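You operate a simulated robot arm through the tools that you are given. There is no shell and no other tool. Be economical: measure what you need, move in short steps, check, and stop when the job is done.

The job below is to be done with a simulated robot arm. You get a single attempt, and the scene is never put back.

Task
Put one of the black pads from the top of the steel bench on the white gasket pack there.
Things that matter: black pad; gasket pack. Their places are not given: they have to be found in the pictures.

The check looks at the end state, three seconds after you hand in, the way a careful person would. Anything else that was tipped, shoved, dropped, spilled or broken makes it a failure.

Robot
A 7-joint arm with a two-finger parallel gripper, fixed in place. Base frame: the origin is at the foot of the arm, x ahead of it, y to its left, z up; the work surface is at about z = 0. Readings come in m, degrees, newtons and seconds.
With the tool pointing down near the work surface it reaches from about 0.24 to 0.62 m from the base axis. Its first joint turns from -66.0 to 66.0 degrees. Payload 2.6 kg.
Tool frame: the origin (TCP) lies between the finger pads and is the grasp point; the fingertips stand 0.03 m ahead of it; z points along the fingers, y is the line along which they close. Largest opening 0.094 m; finger width 0.028, thickness 0.01; the body of the gripper, 0.05 by 0.096 m, starts 0.055 m behind the TCP.
Orientation is told as [roll, pitch, yaw] about the base's x, y, z axes, in that order, counted from this pose: with the fingers straight down and closing along the base's y, the tool's x points along the base's -x, its y along +y and its z along -z.

Tools
- The arm moves only by the tool jog_arm. Its argument "increments" is text: rows parted by semicolons, each of 7 numbers parted by spaces: the shift along the tool's x, y, z in units of 25 mm (1.0 is 25 mm), then the turn, a rotation vector about the tool's x, y, z in units of 5 degrees (1.0 is 5 degrees), then the finger opening in m, from 0 to 0.094. In form: tx ty tz rx ry rz claw; .... A call has 1 to 12 rows; each row shifts and turns the commanded pose from where the row before left it, along the tool's axes as they then stand. A call with a number of a shift or a turn outside -1 to 1 is refused whole. A row lasts 0.2 s, in which the tool goes at most 0.05 m and 8.6 degrees; a call with a longer step from one row to the next is refused whole, and so is a gripper value outside its range. Where a pose cannot be reached the arm comes as near as it can. A force on the tool above 40 N (or 10 N above the force at the start of the call, whichever is more), or a blocked arm, ends the call early, and 0.2 s more pass. The fingers move at their own pace (about 0.072 m/s each) and stop on an object; they squeeze with about 31 N. The grip force told is the motor's: it shows also when the fingers shut on nothing. Time passes only in rows, and 0.2 s behind the last, so rows that do not move let the fingers close. It gives the time, the measured TCP pose, the force on the tool (base axes), the opening and the grip force at its end, in the units of the frame above (readings bear some noise), and new pictures: "pictures" is both (left out), scene, wrist or none.
- Cameras (640 x 400 px; columns grow to the right, rows downward): "scene" is fixed at [0.01, 0.4155, 0.5731]; the picture's right is [-0.94, -0.35, 0.00], its down [-0.17, 0.45, -0.88] and it looks along [0.31, -0.82, -0.48] (base axes); focal length 312 px, centre (320, 200). "wrist" rides on the gripper at [-0.037, 0, -0.058] in the tool frame; the picture's right is [0.00, -1.00, 0.00], its down [0.97, 0.00, -0.24] and it looks along [0.24, 0.00, 0.97] (tool axes); focal length 218 px, centre (320, 200).
- point_at(camera, pixels): for up to 12 pixels [column, row] of the newest picture of that camera ("zoom" is the newest enlarged one), the place [x, y, z] in the base frame of the surface seen there, good to about 0.002 m. It takes no simulated time.
- inspect(camera, box): a new picture of the part [left, top, right, bottom] of that camera's present view, enlarged. It takes no simulated time.
- job_done(): hands the job in; it is judged then, once.

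Work in short steps. Measure before you move; look again where a grasp or a placing could have gone wrong, and mend it. You have 60 turns and 120 pictures in all, those below and enlarged ones among them. Open the gripper and draw the arm clear of the work before you hand the job in, unless the task says otherwise; then end with one line.

The tools are called after ">>>" as name(argument=value, ...) on one line, values as JSON. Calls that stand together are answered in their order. jog_arm: Moves the arm, as the interface text tells. Its arguments: {"type":"object","properties":{"increments":{"type":"string"},"pictures":{"type":"string","enum":["both","scene","wrist","none"]}},"required":["increments"]} The other tools are called the same way: point_at (camera, pixels) gives the place of the surface under pixels of a picture; inspect (camera, box) takes an enlarged picture of a part of a camera's view; job_done () hands the job in.

At the start:

```text
t: 0.0
eef_pos: [0.2788, -0.2199, 0.2556]
tcp_rot: [-0.1, 0.0, 0.0]
force: [0.4, 0.3, 0.6]
gripper_width: 0.0941
grasp_force: 0.0
```

scene: 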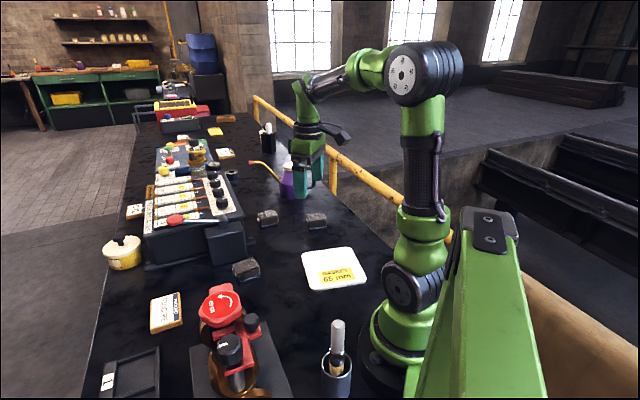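
wrist: 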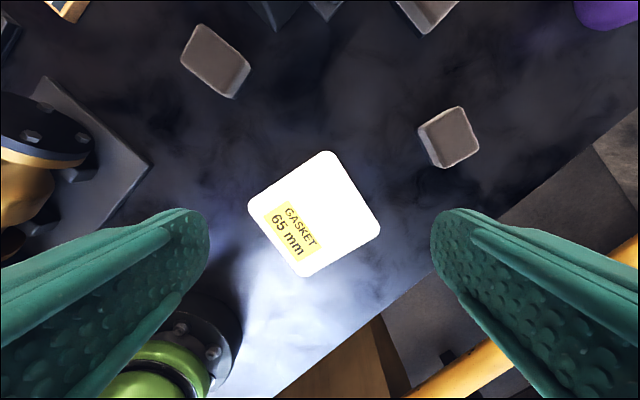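

The wrist picture shows the white pack around (315,213) and three dark pads at (215,60), (448,137), (428,10). I measure them all.

>>> point_at(camera="wrist", pixels=[[315, 205], [328, 152], [250, 205], [302, 275], [378, 228], [418, 130], [462, 108], [478, 148], [438, 166], [452, 140], [400, 180], [210, 60]])

>>> inspect(camera="scene", box=[220, 190, 380, 300])

>>> inspect(camera="wrist", box=[160, 0, 500, 212])

```text
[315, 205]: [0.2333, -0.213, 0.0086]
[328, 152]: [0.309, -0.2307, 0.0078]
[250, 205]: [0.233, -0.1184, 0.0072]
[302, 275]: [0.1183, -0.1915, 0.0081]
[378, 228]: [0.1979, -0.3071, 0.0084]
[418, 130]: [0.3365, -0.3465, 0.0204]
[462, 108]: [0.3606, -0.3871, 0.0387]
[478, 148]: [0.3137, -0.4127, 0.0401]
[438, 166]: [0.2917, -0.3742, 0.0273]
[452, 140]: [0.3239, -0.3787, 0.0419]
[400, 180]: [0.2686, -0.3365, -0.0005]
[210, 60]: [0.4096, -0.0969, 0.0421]
```

```text
3.64 times, centred on (300, 245) of scene
```

zoom: 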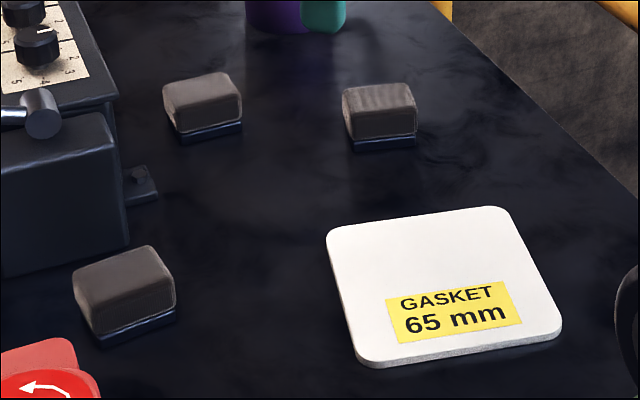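

```text
1.88 times, centred on (330, 106) of wrist
```

zoom: 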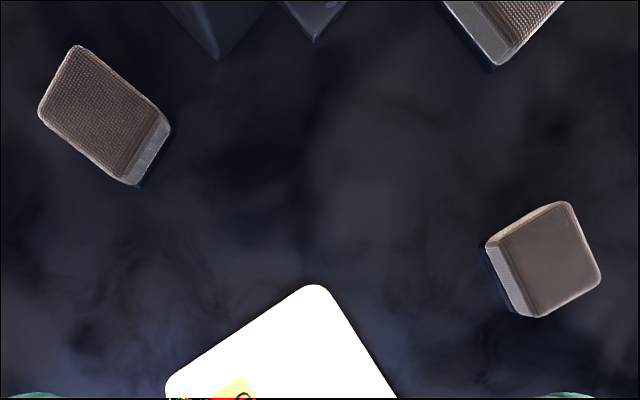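

I measure the top corners of the left pad and the right pad in the newest zoom.

>>> point_at(camera="zoom", pixels=[[500, 240], [564, 206], [597, 272], [536, 313], [548, 260], [78, 50], [43, 110], [122, 178], [154, 115], [98, 113], [486, 250], [515, 308]])

>>> inspect(camera="scene", box=[290, 200, 340, 235])

```text
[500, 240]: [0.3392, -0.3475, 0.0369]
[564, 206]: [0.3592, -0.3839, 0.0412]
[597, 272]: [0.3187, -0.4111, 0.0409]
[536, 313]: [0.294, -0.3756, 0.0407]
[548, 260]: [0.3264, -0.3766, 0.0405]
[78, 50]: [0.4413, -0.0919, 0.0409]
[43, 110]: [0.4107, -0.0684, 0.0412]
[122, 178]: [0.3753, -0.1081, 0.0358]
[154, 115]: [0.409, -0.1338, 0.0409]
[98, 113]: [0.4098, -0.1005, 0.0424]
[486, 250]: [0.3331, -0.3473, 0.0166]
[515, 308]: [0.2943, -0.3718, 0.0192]
```

```text
11.43 times, centred on (315, 218) of scene
```

zoom: 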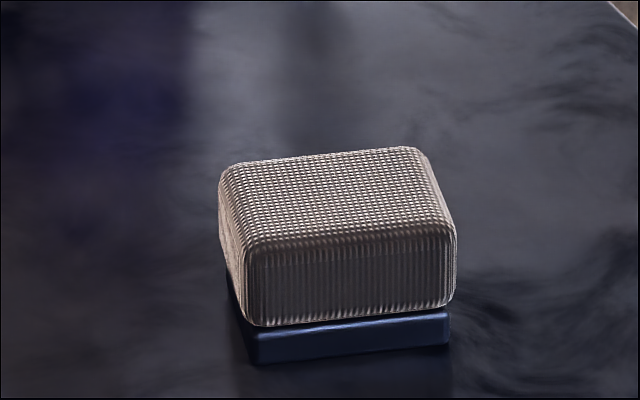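

The right pad (centre ~[0.327,-0.379], top 0.041, side ~0.043×0.049) stands free. Its sides run along about 33° and -57°, as do the pack's. I turn the tool to yaw -57 first.

>>> jog_arm(increments="0 0 0 0 0 0.95 0.094;0 0 0 0 0 0.95 0.094;0 0 0 0 0 0.95 0.094;0 0 0 0 0 0.95 0.094;0 0 0 0 0 0.95 0.094;0 0 0 0 0 0.95 0.094;0 0 0 0 0 0.95 0.094;0 0 0 0 0 0.95 0.094;0 0 0 0 0 0.95 0.094;0 0 0 0 0 0.95 0.094;0 0 0 0 0 0.95 0.094;0 0 0 0 0 0.95 0.094", pictures="wrist")

```text
t: 2.6
eef_pos: [0.279, -0.2207, 0.2564]
tcp_rot: [0.0, 0.0, -57.1]
force: [0.4, 0.7, -0.6]
gripper_width: 0.0939
grasp_force: 0.0
```

wrist: 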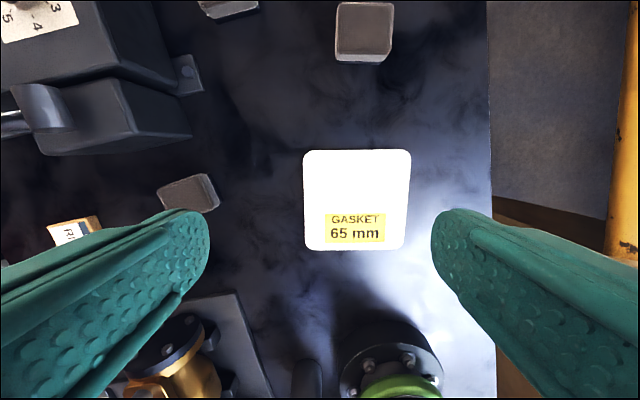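

The pad's sides are aligned with the picture now, at (364,30). I move above it, descending to z≈0.14, and look again.

>>> jog_arm(increments="-0.796 -0.228 0.58 0 0 0 0.094;-0.796 -0.228 0.58 0 0 0 0.094;-0.796 -0.228 0.58 0 0 0 0.094;-0.796 -0.228 0.58 0 0 0 0.094;-0.796 -0.228 0.58 0 0 0 0.094;-0.796 -0.228 0.58 0 0 0 0.094;-0.796 -0.228 0.58 0 0 0 0.094;-0.796 -0.228 0.58 0 0 0 0.094;0 0 0 0 0 0 0.094")

```text
t: 4.6
eef_pos: [0.3273, -0.38, 0.1407]
tcp_rot: [-0.1, -0.1, -57.0]
force: [-0.1, -0.3, -0.3]
gripper_width: 0.094
grasp_force: 0.1
```

scene: 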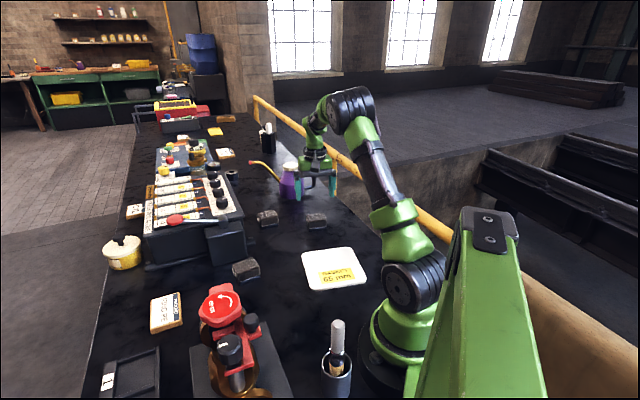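
wrist: 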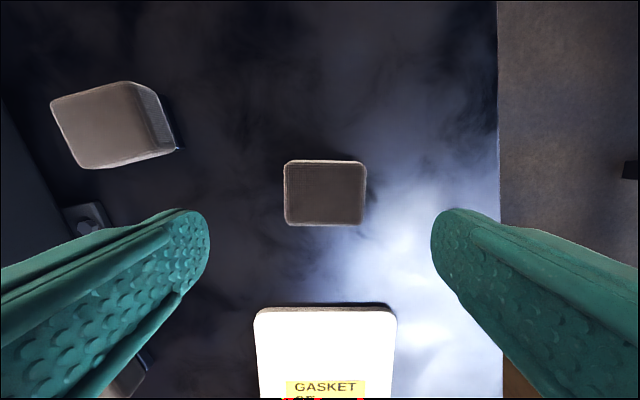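

The pad is at (325,193) between the fingers, aligned. I measure its top edges and the pack once more.

>>> point_at(camera="wrist", pixels=[[288, 192], [363, 192], [325, 164], [325, 221], [325, 193], [255, 318], [395, 318], [325, 312], [180, 148], [420, 200], [230, 200]])

>>> inspect(camera="wrist", box=[265, 145, 385, 245])

```text
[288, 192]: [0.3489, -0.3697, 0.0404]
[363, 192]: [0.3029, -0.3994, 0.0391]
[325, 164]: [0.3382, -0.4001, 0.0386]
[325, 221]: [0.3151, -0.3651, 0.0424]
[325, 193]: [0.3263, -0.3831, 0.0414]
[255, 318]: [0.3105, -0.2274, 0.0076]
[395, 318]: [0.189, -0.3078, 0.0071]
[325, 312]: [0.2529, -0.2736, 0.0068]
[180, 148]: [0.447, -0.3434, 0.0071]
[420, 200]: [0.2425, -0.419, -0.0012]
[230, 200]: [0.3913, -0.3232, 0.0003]
```

```text
4.00 times, centred on (325, 195) of wrist
```

zoom: 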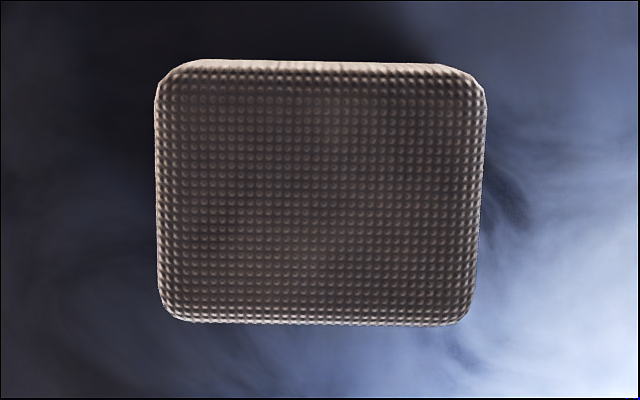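

The pad is 0.055 wide, its top at 0.041, centred at [0.326,-0.384]. I correct ~3 mm and lower to TCP z≈0.045 with the fingers open.

>>> jog_arm(increments="-0.1 -0.13 0.6 0 0 0 0.094;0 0 0.8 0 0 0 0.094;0 0 0.8 0 0 0 0.094;0 0 0.8 0 0 0 0.094;0 0 0.5 0 0 0 0.094;0 0 0.33 0 0 0 0.094;0 0 0 0 0 0 0.094")

```text
t: 6.2
eef_pos: [0.3262, -0.3837, 0.0438]
tcp_rot: [-0.1, 0.1, -57.0]
force: [-0.1, -0.9, -0.4]
gripper_width: 0.0941
grasp_force: 0.0
```

scene: 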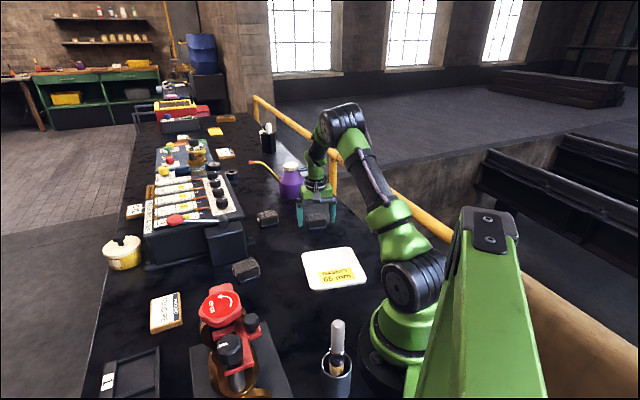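
wrist: 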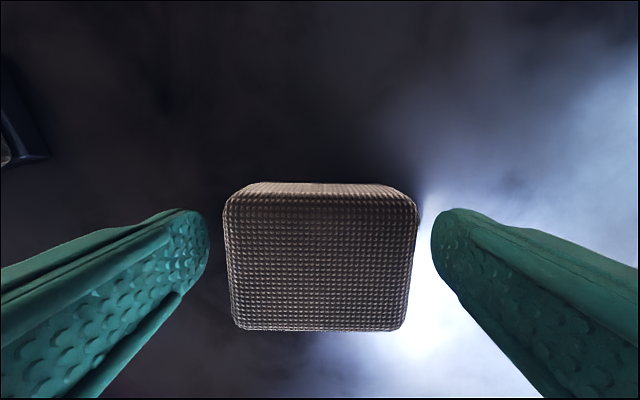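

The fingers straddle the pad (columns 225–417) evenly, so I close.

>>> jog_arm(increments="0 0 0 0 0 0 0.05;0 0 0 0 0 0 0.03;0 0 0 0 0 0 0.02;0 0 0 0 0 0 0.02;0 0 0 0 0 0 0.02", pictures="wrist")

>>> inspect(camera="scene", box=[280, 180, 360, 240])

```text
t: 7.4
eef_pos: [0.3268, -0.3843, 0.0445]
tcp_rot: [0.0, 0.1, -57.0]
force: [0.6, 0.4, -0.2]
gripper_width: 0.0658
grasp_force: 31.0
```

wrist: 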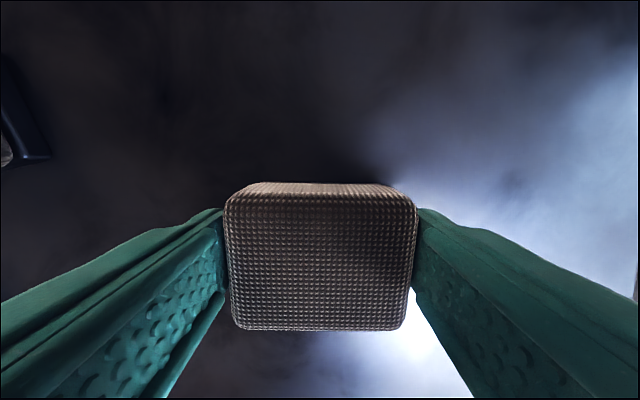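

```text
6.67 times, centred on (320, 210) of scene
```

zoom: 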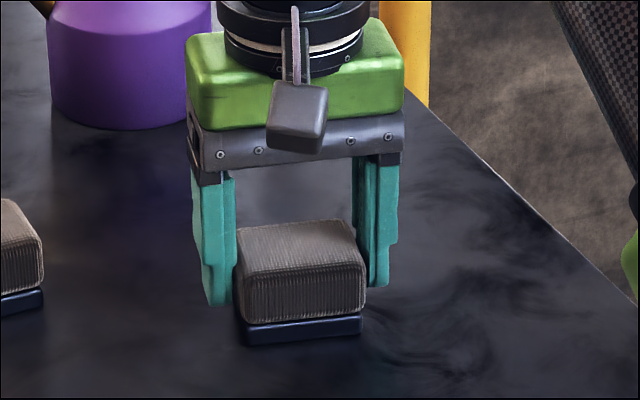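

Gripped at 0.066 with 31 N. I lift slowly by ~2.5 cm and check what comes along.

>>> jog_arm(increments="0 0 -0.2 0 0 0 0.02;0 0 -0.4 0 0 0 0.02;0 0 -0.5 0 0 0 0.02;0 0 -0.5 0 0 0 0.02;0 0 0 0 0 0 0.02", pictures="wrist")

>>> inspect(camera="scene", box=[280, 180, 360, 240])

```text
t: 8.6
eef_pos: [0.3263, -0.3834, 0.0833]
tcp_rot: [0.0, -0.1, -56.9]
force: [-0.3, -0.1, 0.6]
gripper_width: 0.0197
grasp_force: 0.0
```

wrist: 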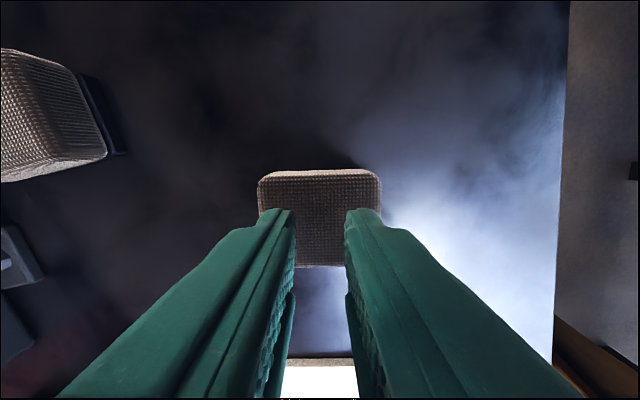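

```text
6.67 times, centred on (320, 210) of scene
```

zoom: 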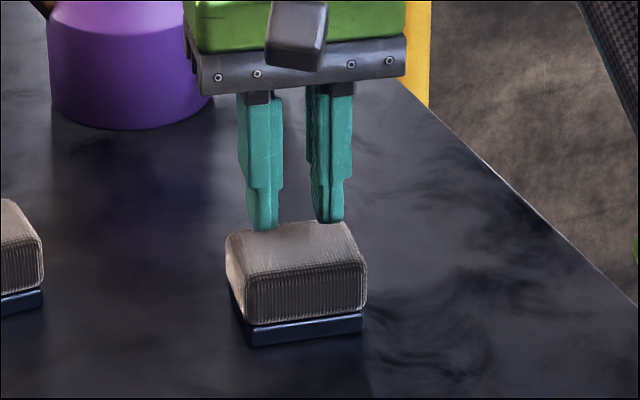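

The pad slipped out of the fingers and stayed put. I measure its flanks and the blue-black foot to understand why.

>>> inspect(camera="scene", box=[295, 200, 339, 228])

>>> point_at(camera="wrist", pixels=[[260, 190], [378, 190], [320, 173], [320, 260], [320, 215], [105, 155], [108, 85], [70, 80], [90, 120]])

```text
14.29 times, centred on (317, 214) of scene
```

zoom: 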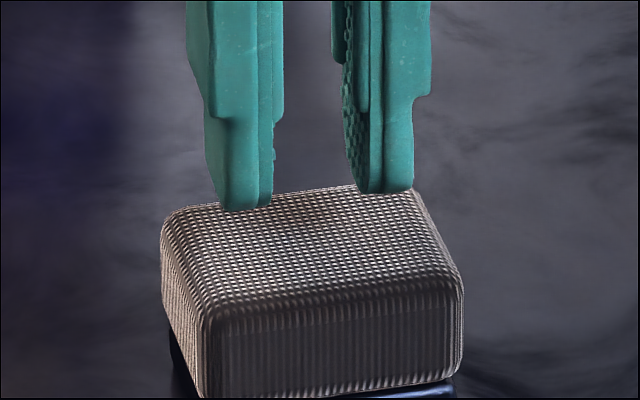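

```text
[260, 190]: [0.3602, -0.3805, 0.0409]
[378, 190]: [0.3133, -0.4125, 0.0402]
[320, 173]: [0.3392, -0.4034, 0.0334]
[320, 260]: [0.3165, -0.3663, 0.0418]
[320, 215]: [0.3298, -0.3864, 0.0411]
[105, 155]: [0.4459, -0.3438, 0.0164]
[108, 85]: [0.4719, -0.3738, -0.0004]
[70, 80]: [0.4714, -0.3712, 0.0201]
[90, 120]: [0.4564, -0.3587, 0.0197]
```

I read the front-face points in this zoom for width against height.

>>> point_at(camera="zoom", pixels=[[212, 325], [452, 300], [208, 350], [458, 330], [208, 375], [458, 360], [210, 392], [452, 374], [330, 340], [330, 375], [300, 398], [170, 350]])

```text
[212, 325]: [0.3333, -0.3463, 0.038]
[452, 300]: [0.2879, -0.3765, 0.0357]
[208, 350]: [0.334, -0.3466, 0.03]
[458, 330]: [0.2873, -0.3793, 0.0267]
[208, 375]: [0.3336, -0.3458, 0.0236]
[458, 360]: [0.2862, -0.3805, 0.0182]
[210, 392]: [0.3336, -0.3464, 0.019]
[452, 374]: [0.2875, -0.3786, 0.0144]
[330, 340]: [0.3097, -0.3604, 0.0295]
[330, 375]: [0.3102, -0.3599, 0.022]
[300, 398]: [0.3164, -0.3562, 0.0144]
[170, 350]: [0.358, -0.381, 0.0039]
```

The flanks are vertical and ~0.06 wide, so taper is not the cause; either it is heavy/slippery or held. I open, descend deeper (TCP ≈0.037) and grip again, then will lift in a very small step and read the force.

>>> jog_arm(increments="0 0 0 0 0 0 0.094;0 0 0 0 0 0 0.094;0 0 0 0 0 0 0.094;0 0 0.6 0 0 0 0.094;0 0 0.6 0 0 0 0.094;0 0 0.4 0 0 0 0.094;0 0 0.25 0 0 0 0.094;0 0 0 0 0 0 0.02;0 0 0 0 0 0 0.02;0 0 0 0 0 0 0.02;0 0 0 0 0 0 0.02;0 0 0 0 0 0 0.02", pictures="none")

>>> jog_arm(increments="0 0 -0.06 0 0 0 0.02;0 0 -0.06 0 0 0 0.02", pictures="none")

>>> inspect(camera="scene", box=[280, 180, 360, 240])

```text
t: 11.2
eef_pos: [0.3276, -0.3823, 0.0382]
tcp_rot: [-0.1, -0.1, -57.0]
force: [0.4, 0.5, 0.0]
gripper_width: 0.0662
grasp_force: 31.0
```

```text
t: 11.8
eef_pos: [0.3259, -0.3825, 0.0393]
tcp_rot: [0.0, 0.0, -57.0]
force: [0.1, -0.1, -1.9]
gripper_width: 0.066
grasp_force: 31.2
```

```text
6.67 times, centred on (320, 210) of scene
```

zoom: 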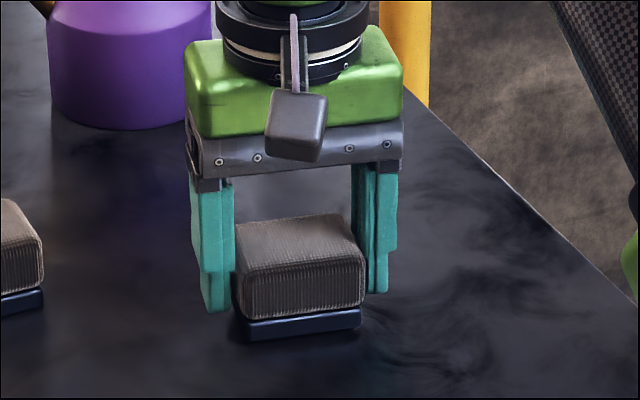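

The force is only about -2 N, so nothing holds it hard. I keep lifting in small steps, reading force.

>>> jog_arm(increments="0 0 -0.06 0 0 0 0.02;0 0 -0.06 0 0 0 0.02;0 0 -0.06 0 0 0 0.02;0 0 -0.06 0 0 0 0.02", pictures="none")

>>> inspect(camera="scene", box=[280, 180, 360, 240])

```text
t: 12.8
eef_pos: [0.3274, -0.3831, 0.0468]
tcp_rot: [0.1, 0.1, -57.0]
force: [0.3, -0.4, -1.3]
gripper_width: 0.0659
grasp_force: 31.0
```

```text
6.67 times, centred on (320, 210) of scene
```

zoom: 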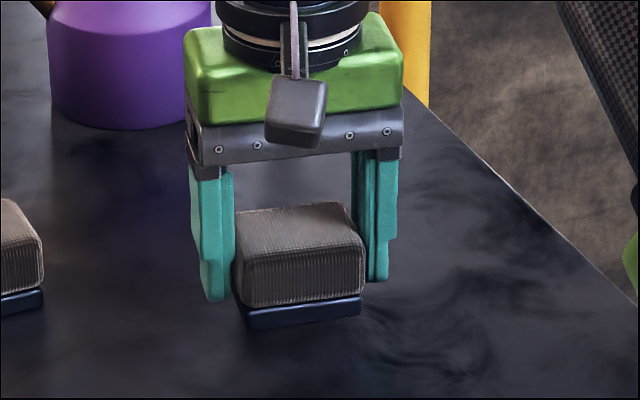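

The pad and its foot rise together (~8 mm), light, ~1.5 N. I continue slowly.

>>> jog_arm(increments="0 0 -0.06 0 0 0 0.02;0 0 -0.08 0 0 0 0.02;0 0 -0.1 0 0 0 0.02;0 0 -0.1 0 0 0 0.02;0 0 -0.1 0 0 0 0.02;0 0 -0.1 0 0 0 0.02;0 0 -0.1 0 0 0 0.02;0 0 -0.06 0 0 0 0.02", pictures="wrist")

>>> inspect(camera="scene", box=[280, 180, 360, 240])

```text
t: 14.6
eef_pos: [0.3274, -0.3825, 0.0648]
tcp_rot: [0.1, 0.0, -57.0]
force: [0.7, 0.1, -1.5]
gripper_width: 0.0662
grasp_force: 31.0
```

wrist: 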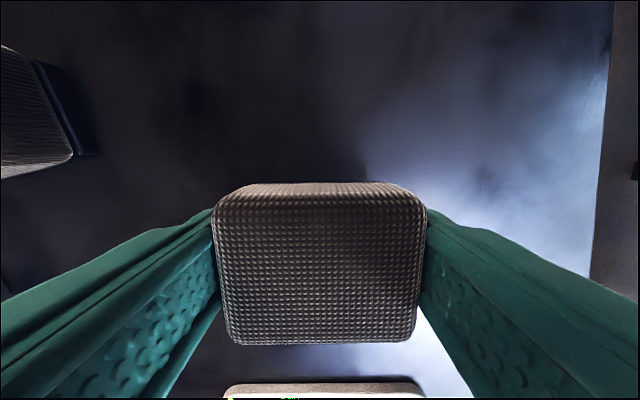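

```text
6.67 times, centred on (320, 210) of scene
```

zoom: 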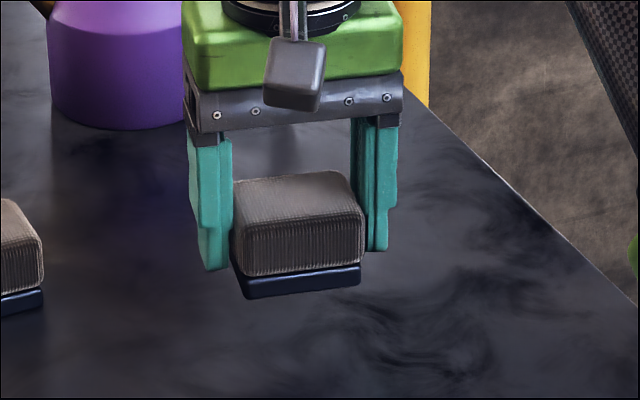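

The pad is following. I check for creep: its top should be ~0.068.

>>> point_at(camera="wrist", pixels=[[320, 230], [320, 300], [240, 260], [400, 260]])

>>> point_at(camera="zoom", pixels=[[300, 290], [300, 275], [300, 260]])

```text
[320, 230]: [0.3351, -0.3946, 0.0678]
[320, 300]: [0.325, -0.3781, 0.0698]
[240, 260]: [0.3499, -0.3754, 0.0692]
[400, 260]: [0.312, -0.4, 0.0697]
```

```text
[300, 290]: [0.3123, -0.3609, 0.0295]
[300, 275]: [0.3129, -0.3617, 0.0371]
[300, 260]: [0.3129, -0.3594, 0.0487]
```

No creep: the bottom is at ~0.027. The pack centre [0.215,-0.212] lies 0.2045 along tool +x; I carry it gently, raising ~1 cm.

>>> jog_arm(increments="0.05 0 -0.1 0 0 0 0.02;0.12 0 -0.1 0 0 0 0.02;0.2 0 -0.1 0 0 0 0.02;0.3 0 -0.1 0 0 0 0.02;0.35 0 0 0 0 0 0.02;0.4 0 0 0 0 0 0.02;0.4 0 0 0 0 0 0.02;0.4 0 0 0 0 0 0.02;0.4 0 0 0 0 0 0.02;0.4 0 0 0 0 0 0.02;0.35 0 0 0 0 0 0.02;0.25 0 0 0 0 0 0.02", pictures="scene")

```text
t: 17.2
eef_pos: [0.2771, -0.3075, 0.0742]
tcp_rot: [0.0, 0.0, -57.0]
force: [-0.4, 0.5, -0.5]
gripper_width: 0.0659
grasp_force: 31.0
```

scene: 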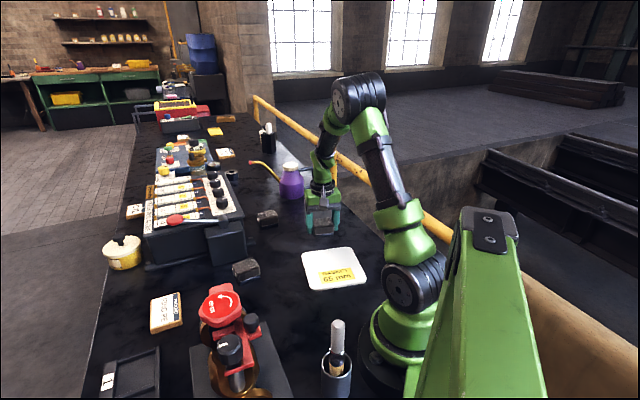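

Still held (opening 0.066). I go on the remaining ~0.114 m.

>>> jog_arm(increments="0.25 0 0 0 0 0 0.02;0.4 0 0 0 0 0 0.02;0.45 0 0 0 0 0 0.02;0.45 0 0 0 0 0 0.02;0.45 0 0 0 0 0 0.02;0.45 0 0 0 0 0 0.02;0.45 0 0 0 0 0 0.02;0.45 0 0 0 0 0 0.02;0.45 0 0 0 0 0 0.02;0.4 0 0 0 0 0 0.02;0.25 0 0 0 0 0 0.02;0.1 0 0 0 0 0 0.02")

>>> inspect(camera="scene", box=[270, 200, 398, 290])

```text
t: 19.8
eef_pos: [0.2141, -0.2117, 0.0737]
tcp_rot: [0.0, -0.1, -57.0]
force: [-0.4, 0.0, -2.2]
gripper_width: 0.0658
grasp_force: 31.3
```

scene: 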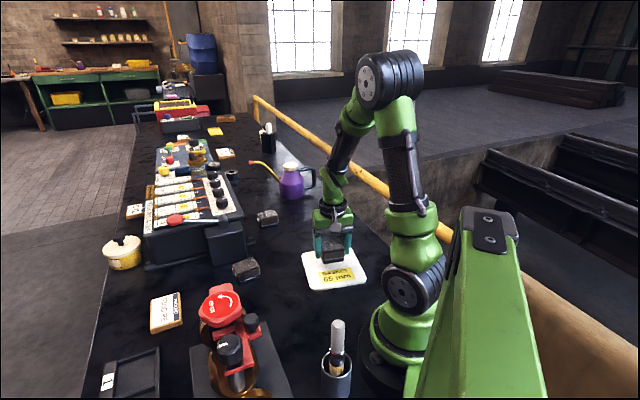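
wrist: 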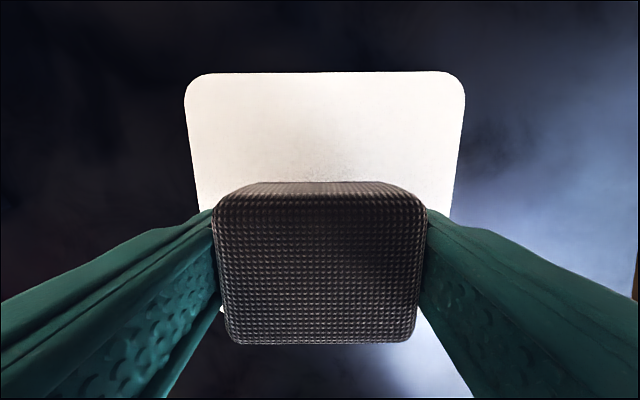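

```text
4.44 times, centred on (334, 245) of scene
```

zoom: 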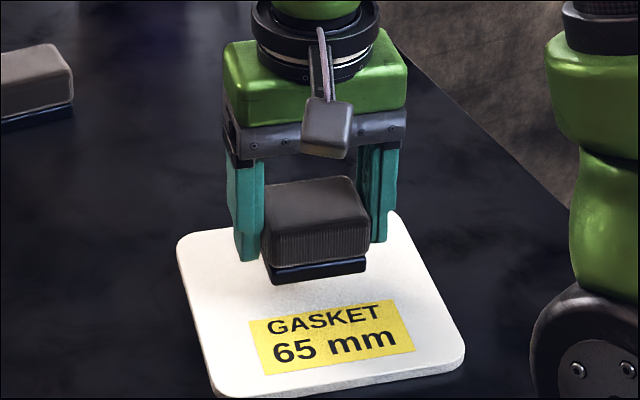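

Above the pack now; I verify the pack's edges and the pad's position before lowering.

>>> point_at(camera="wrist", pixels=[[325, 76], [196, 150], [457, 150], [320, 260]])

>>> point_at(camera="zoom", pixels=[[340, 382], [180, 250], [400, 225], [320, 270], [330, 330]])

```text
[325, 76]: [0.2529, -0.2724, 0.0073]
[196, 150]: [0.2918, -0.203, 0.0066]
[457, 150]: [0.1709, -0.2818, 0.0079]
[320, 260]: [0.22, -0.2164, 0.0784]
```

```text
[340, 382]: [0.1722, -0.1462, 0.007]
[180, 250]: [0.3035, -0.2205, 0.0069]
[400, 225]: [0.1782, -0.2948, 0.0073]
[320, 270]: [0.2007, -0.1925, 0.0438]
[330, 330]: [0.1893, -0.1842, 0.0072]
```

Centred within 2 mm. The bottom should meet the pack at TCP z≈0.0455, so I lower 27 mm gently.

>>> jog_arm(increments="0 0 0.06 0 0 0 0.02;0 0 0.1 0 0 0 0.02;0 0 0.14 0 0 0 0.02;0 0 0.16 0 0 0 0.02;0 0 0.16 0 0 0 0.02;0 0 0.16 0 0 0 0.02;0 0 0.12 0 0 0 0.02;0 0 0.1 0 0 0 0.02;0 0 0.06 0 0 0 0.02;0 0 0.04 0 0 0 0.02;0 0 0 0 0 0 0.02", pictures="none")

>>> inspect(camera="scene", box=[295, 225, 375, 285])

```text
t: 22.2
eef_pos: [0.2161, -0.2102, 0.0472]
tcp_rot: [0.1, 0.0, -57.1]
force: [0.8, -0.5, -1.3]
gripper_width: 0.066
grasp_force: 30.9
```

```text
6.67 times, centred on (335, 255) of scene
```

zoom: 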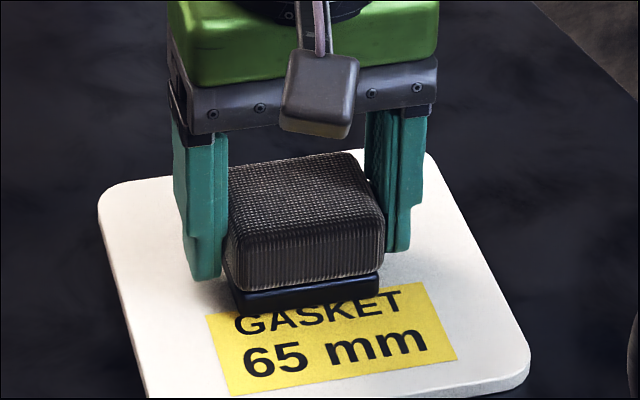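

Just about touching; force still -1.3 N. I lower in ~0.6 mm steps until the weight comes off.

>>> jog_arm(increments="0 0 0.025 0 0 0 0.02;0 0 0.025 0 0 0 0.02;0 0 0 0 0 0 0.02", pictures="none")

>>> jog_arm(increments="0 0 0.025 0 0 0 0.02;0 0 0 0 0 0 0.02", pictures="none")

```text
t: 23.0
eef_pos: [0.2151, -0.2115, 0.0463]
tcp_rot: [0.0, 0.1, -56.9]
force: [0.0, -0.2, -0.9]
gripper_width: 0.066
grasp_force: 31.1
```

```text
t: 23.6
eef_pos: [0.2165, -0.2121, 0.0458]
tcp_rot: [0.0, 0.0, -57.0]
force: [-5.0, 4.5, 17.0]
gripper_width: 0.0658
grasp_force: 31.1
```

Contact (17 N up), so the pad rests on the pack. I release slowly and hold still.

>>> jog_arm(increments="0 0 -0.01 0 0 0 0.066;0 0 0 0 0 0 0.07;0 0 0 0 0 0 0.078;0 0 0 0 0 0 0.09;0 0 0 0 0 0 0.094;0 0 0 0 0 0 0.094")

```text
t: 25.0
eef_pos: [0.2164, -0.2114, 0.0463]
tcp_rot: [0.0, 0.0, -57.0]
force: [-0.2, 0.1, -0.7]
gripper_width: 0.0941
grasp_force: 0.0
```

scene: 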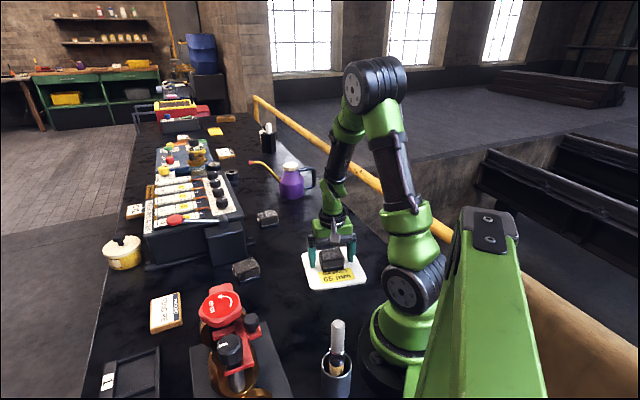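
wrist: 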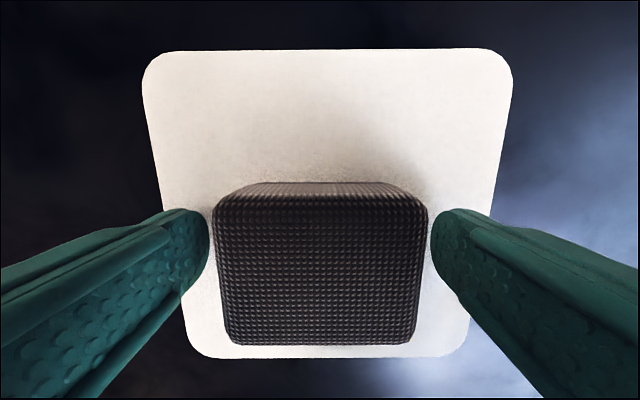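

Released; the pad stands in place with gaps on both sides. I withdraw straight up.

>>> jog_arm(increments="0 0 -0.2 0 0 0 0.094;0 0 -0.4 0 0 0 0.094;0 0 -0.6 0 0 0 0.094;0 0 -0.8 0 0 0 0.094;0 0 -0.8 0 0 0 0.094;0 0 -0.8 0 0 0 0.094;0 0 -0.8 0 0 0 0.094;-0.5 0 -0.8 0 0 0 0.094;-0.8 0 -0.5 0 0 0 0.094;-0.8 0 0 0 0 0 0.094;-0.8 0 0 0 0 0 0.094;0 0 0 0 0 0 0.094")

>>> inspect(camera="scene", box=[220, 190, 380, 300])

```text
t: 27.6
eef_pos: [0.2568, -0.2737, 0.1889]
tcp_rot: [-0.1, 0.0, -56.9]
force: [-0.9, -1.0, -0.1]
gripper_width: 0.0939
grasp_force: 0.1
```

scene: 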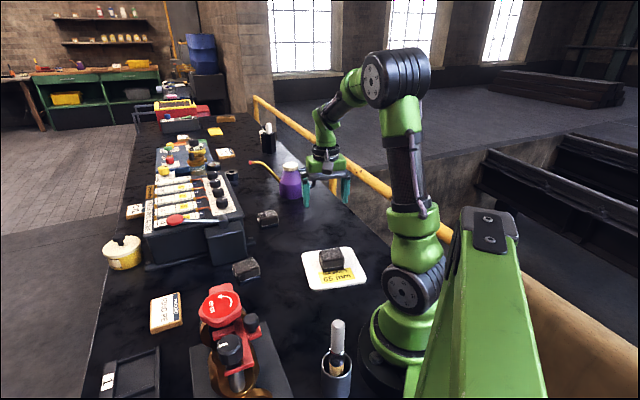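
wrist: 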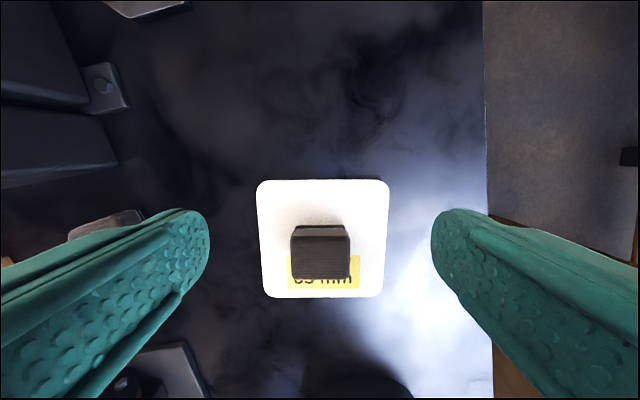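

```text
3.64 times, centred on (300, 245) of scene
```

zoom: 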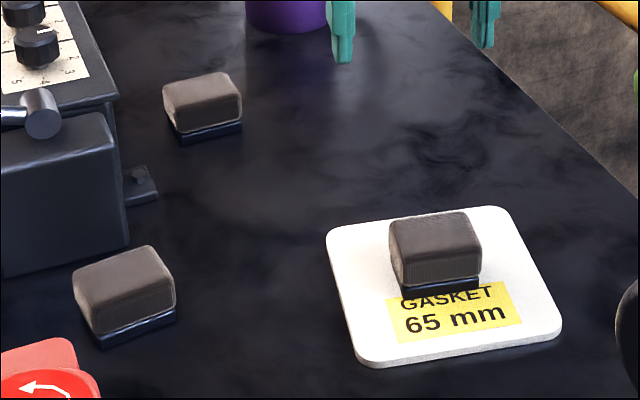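

The pad stands upright on the pack, which hasn't moved. The other two pads are where they were, and the arm is clear with the gripper open, so I hand in.

>>> job_done()

```text
The job is handed in.
```

One black pad now rests upright near the centre of the white gasket pack. The first grasp slipped, so I gripped lower and lifted slowly. Nothing else looked disturbed in the last pictures.
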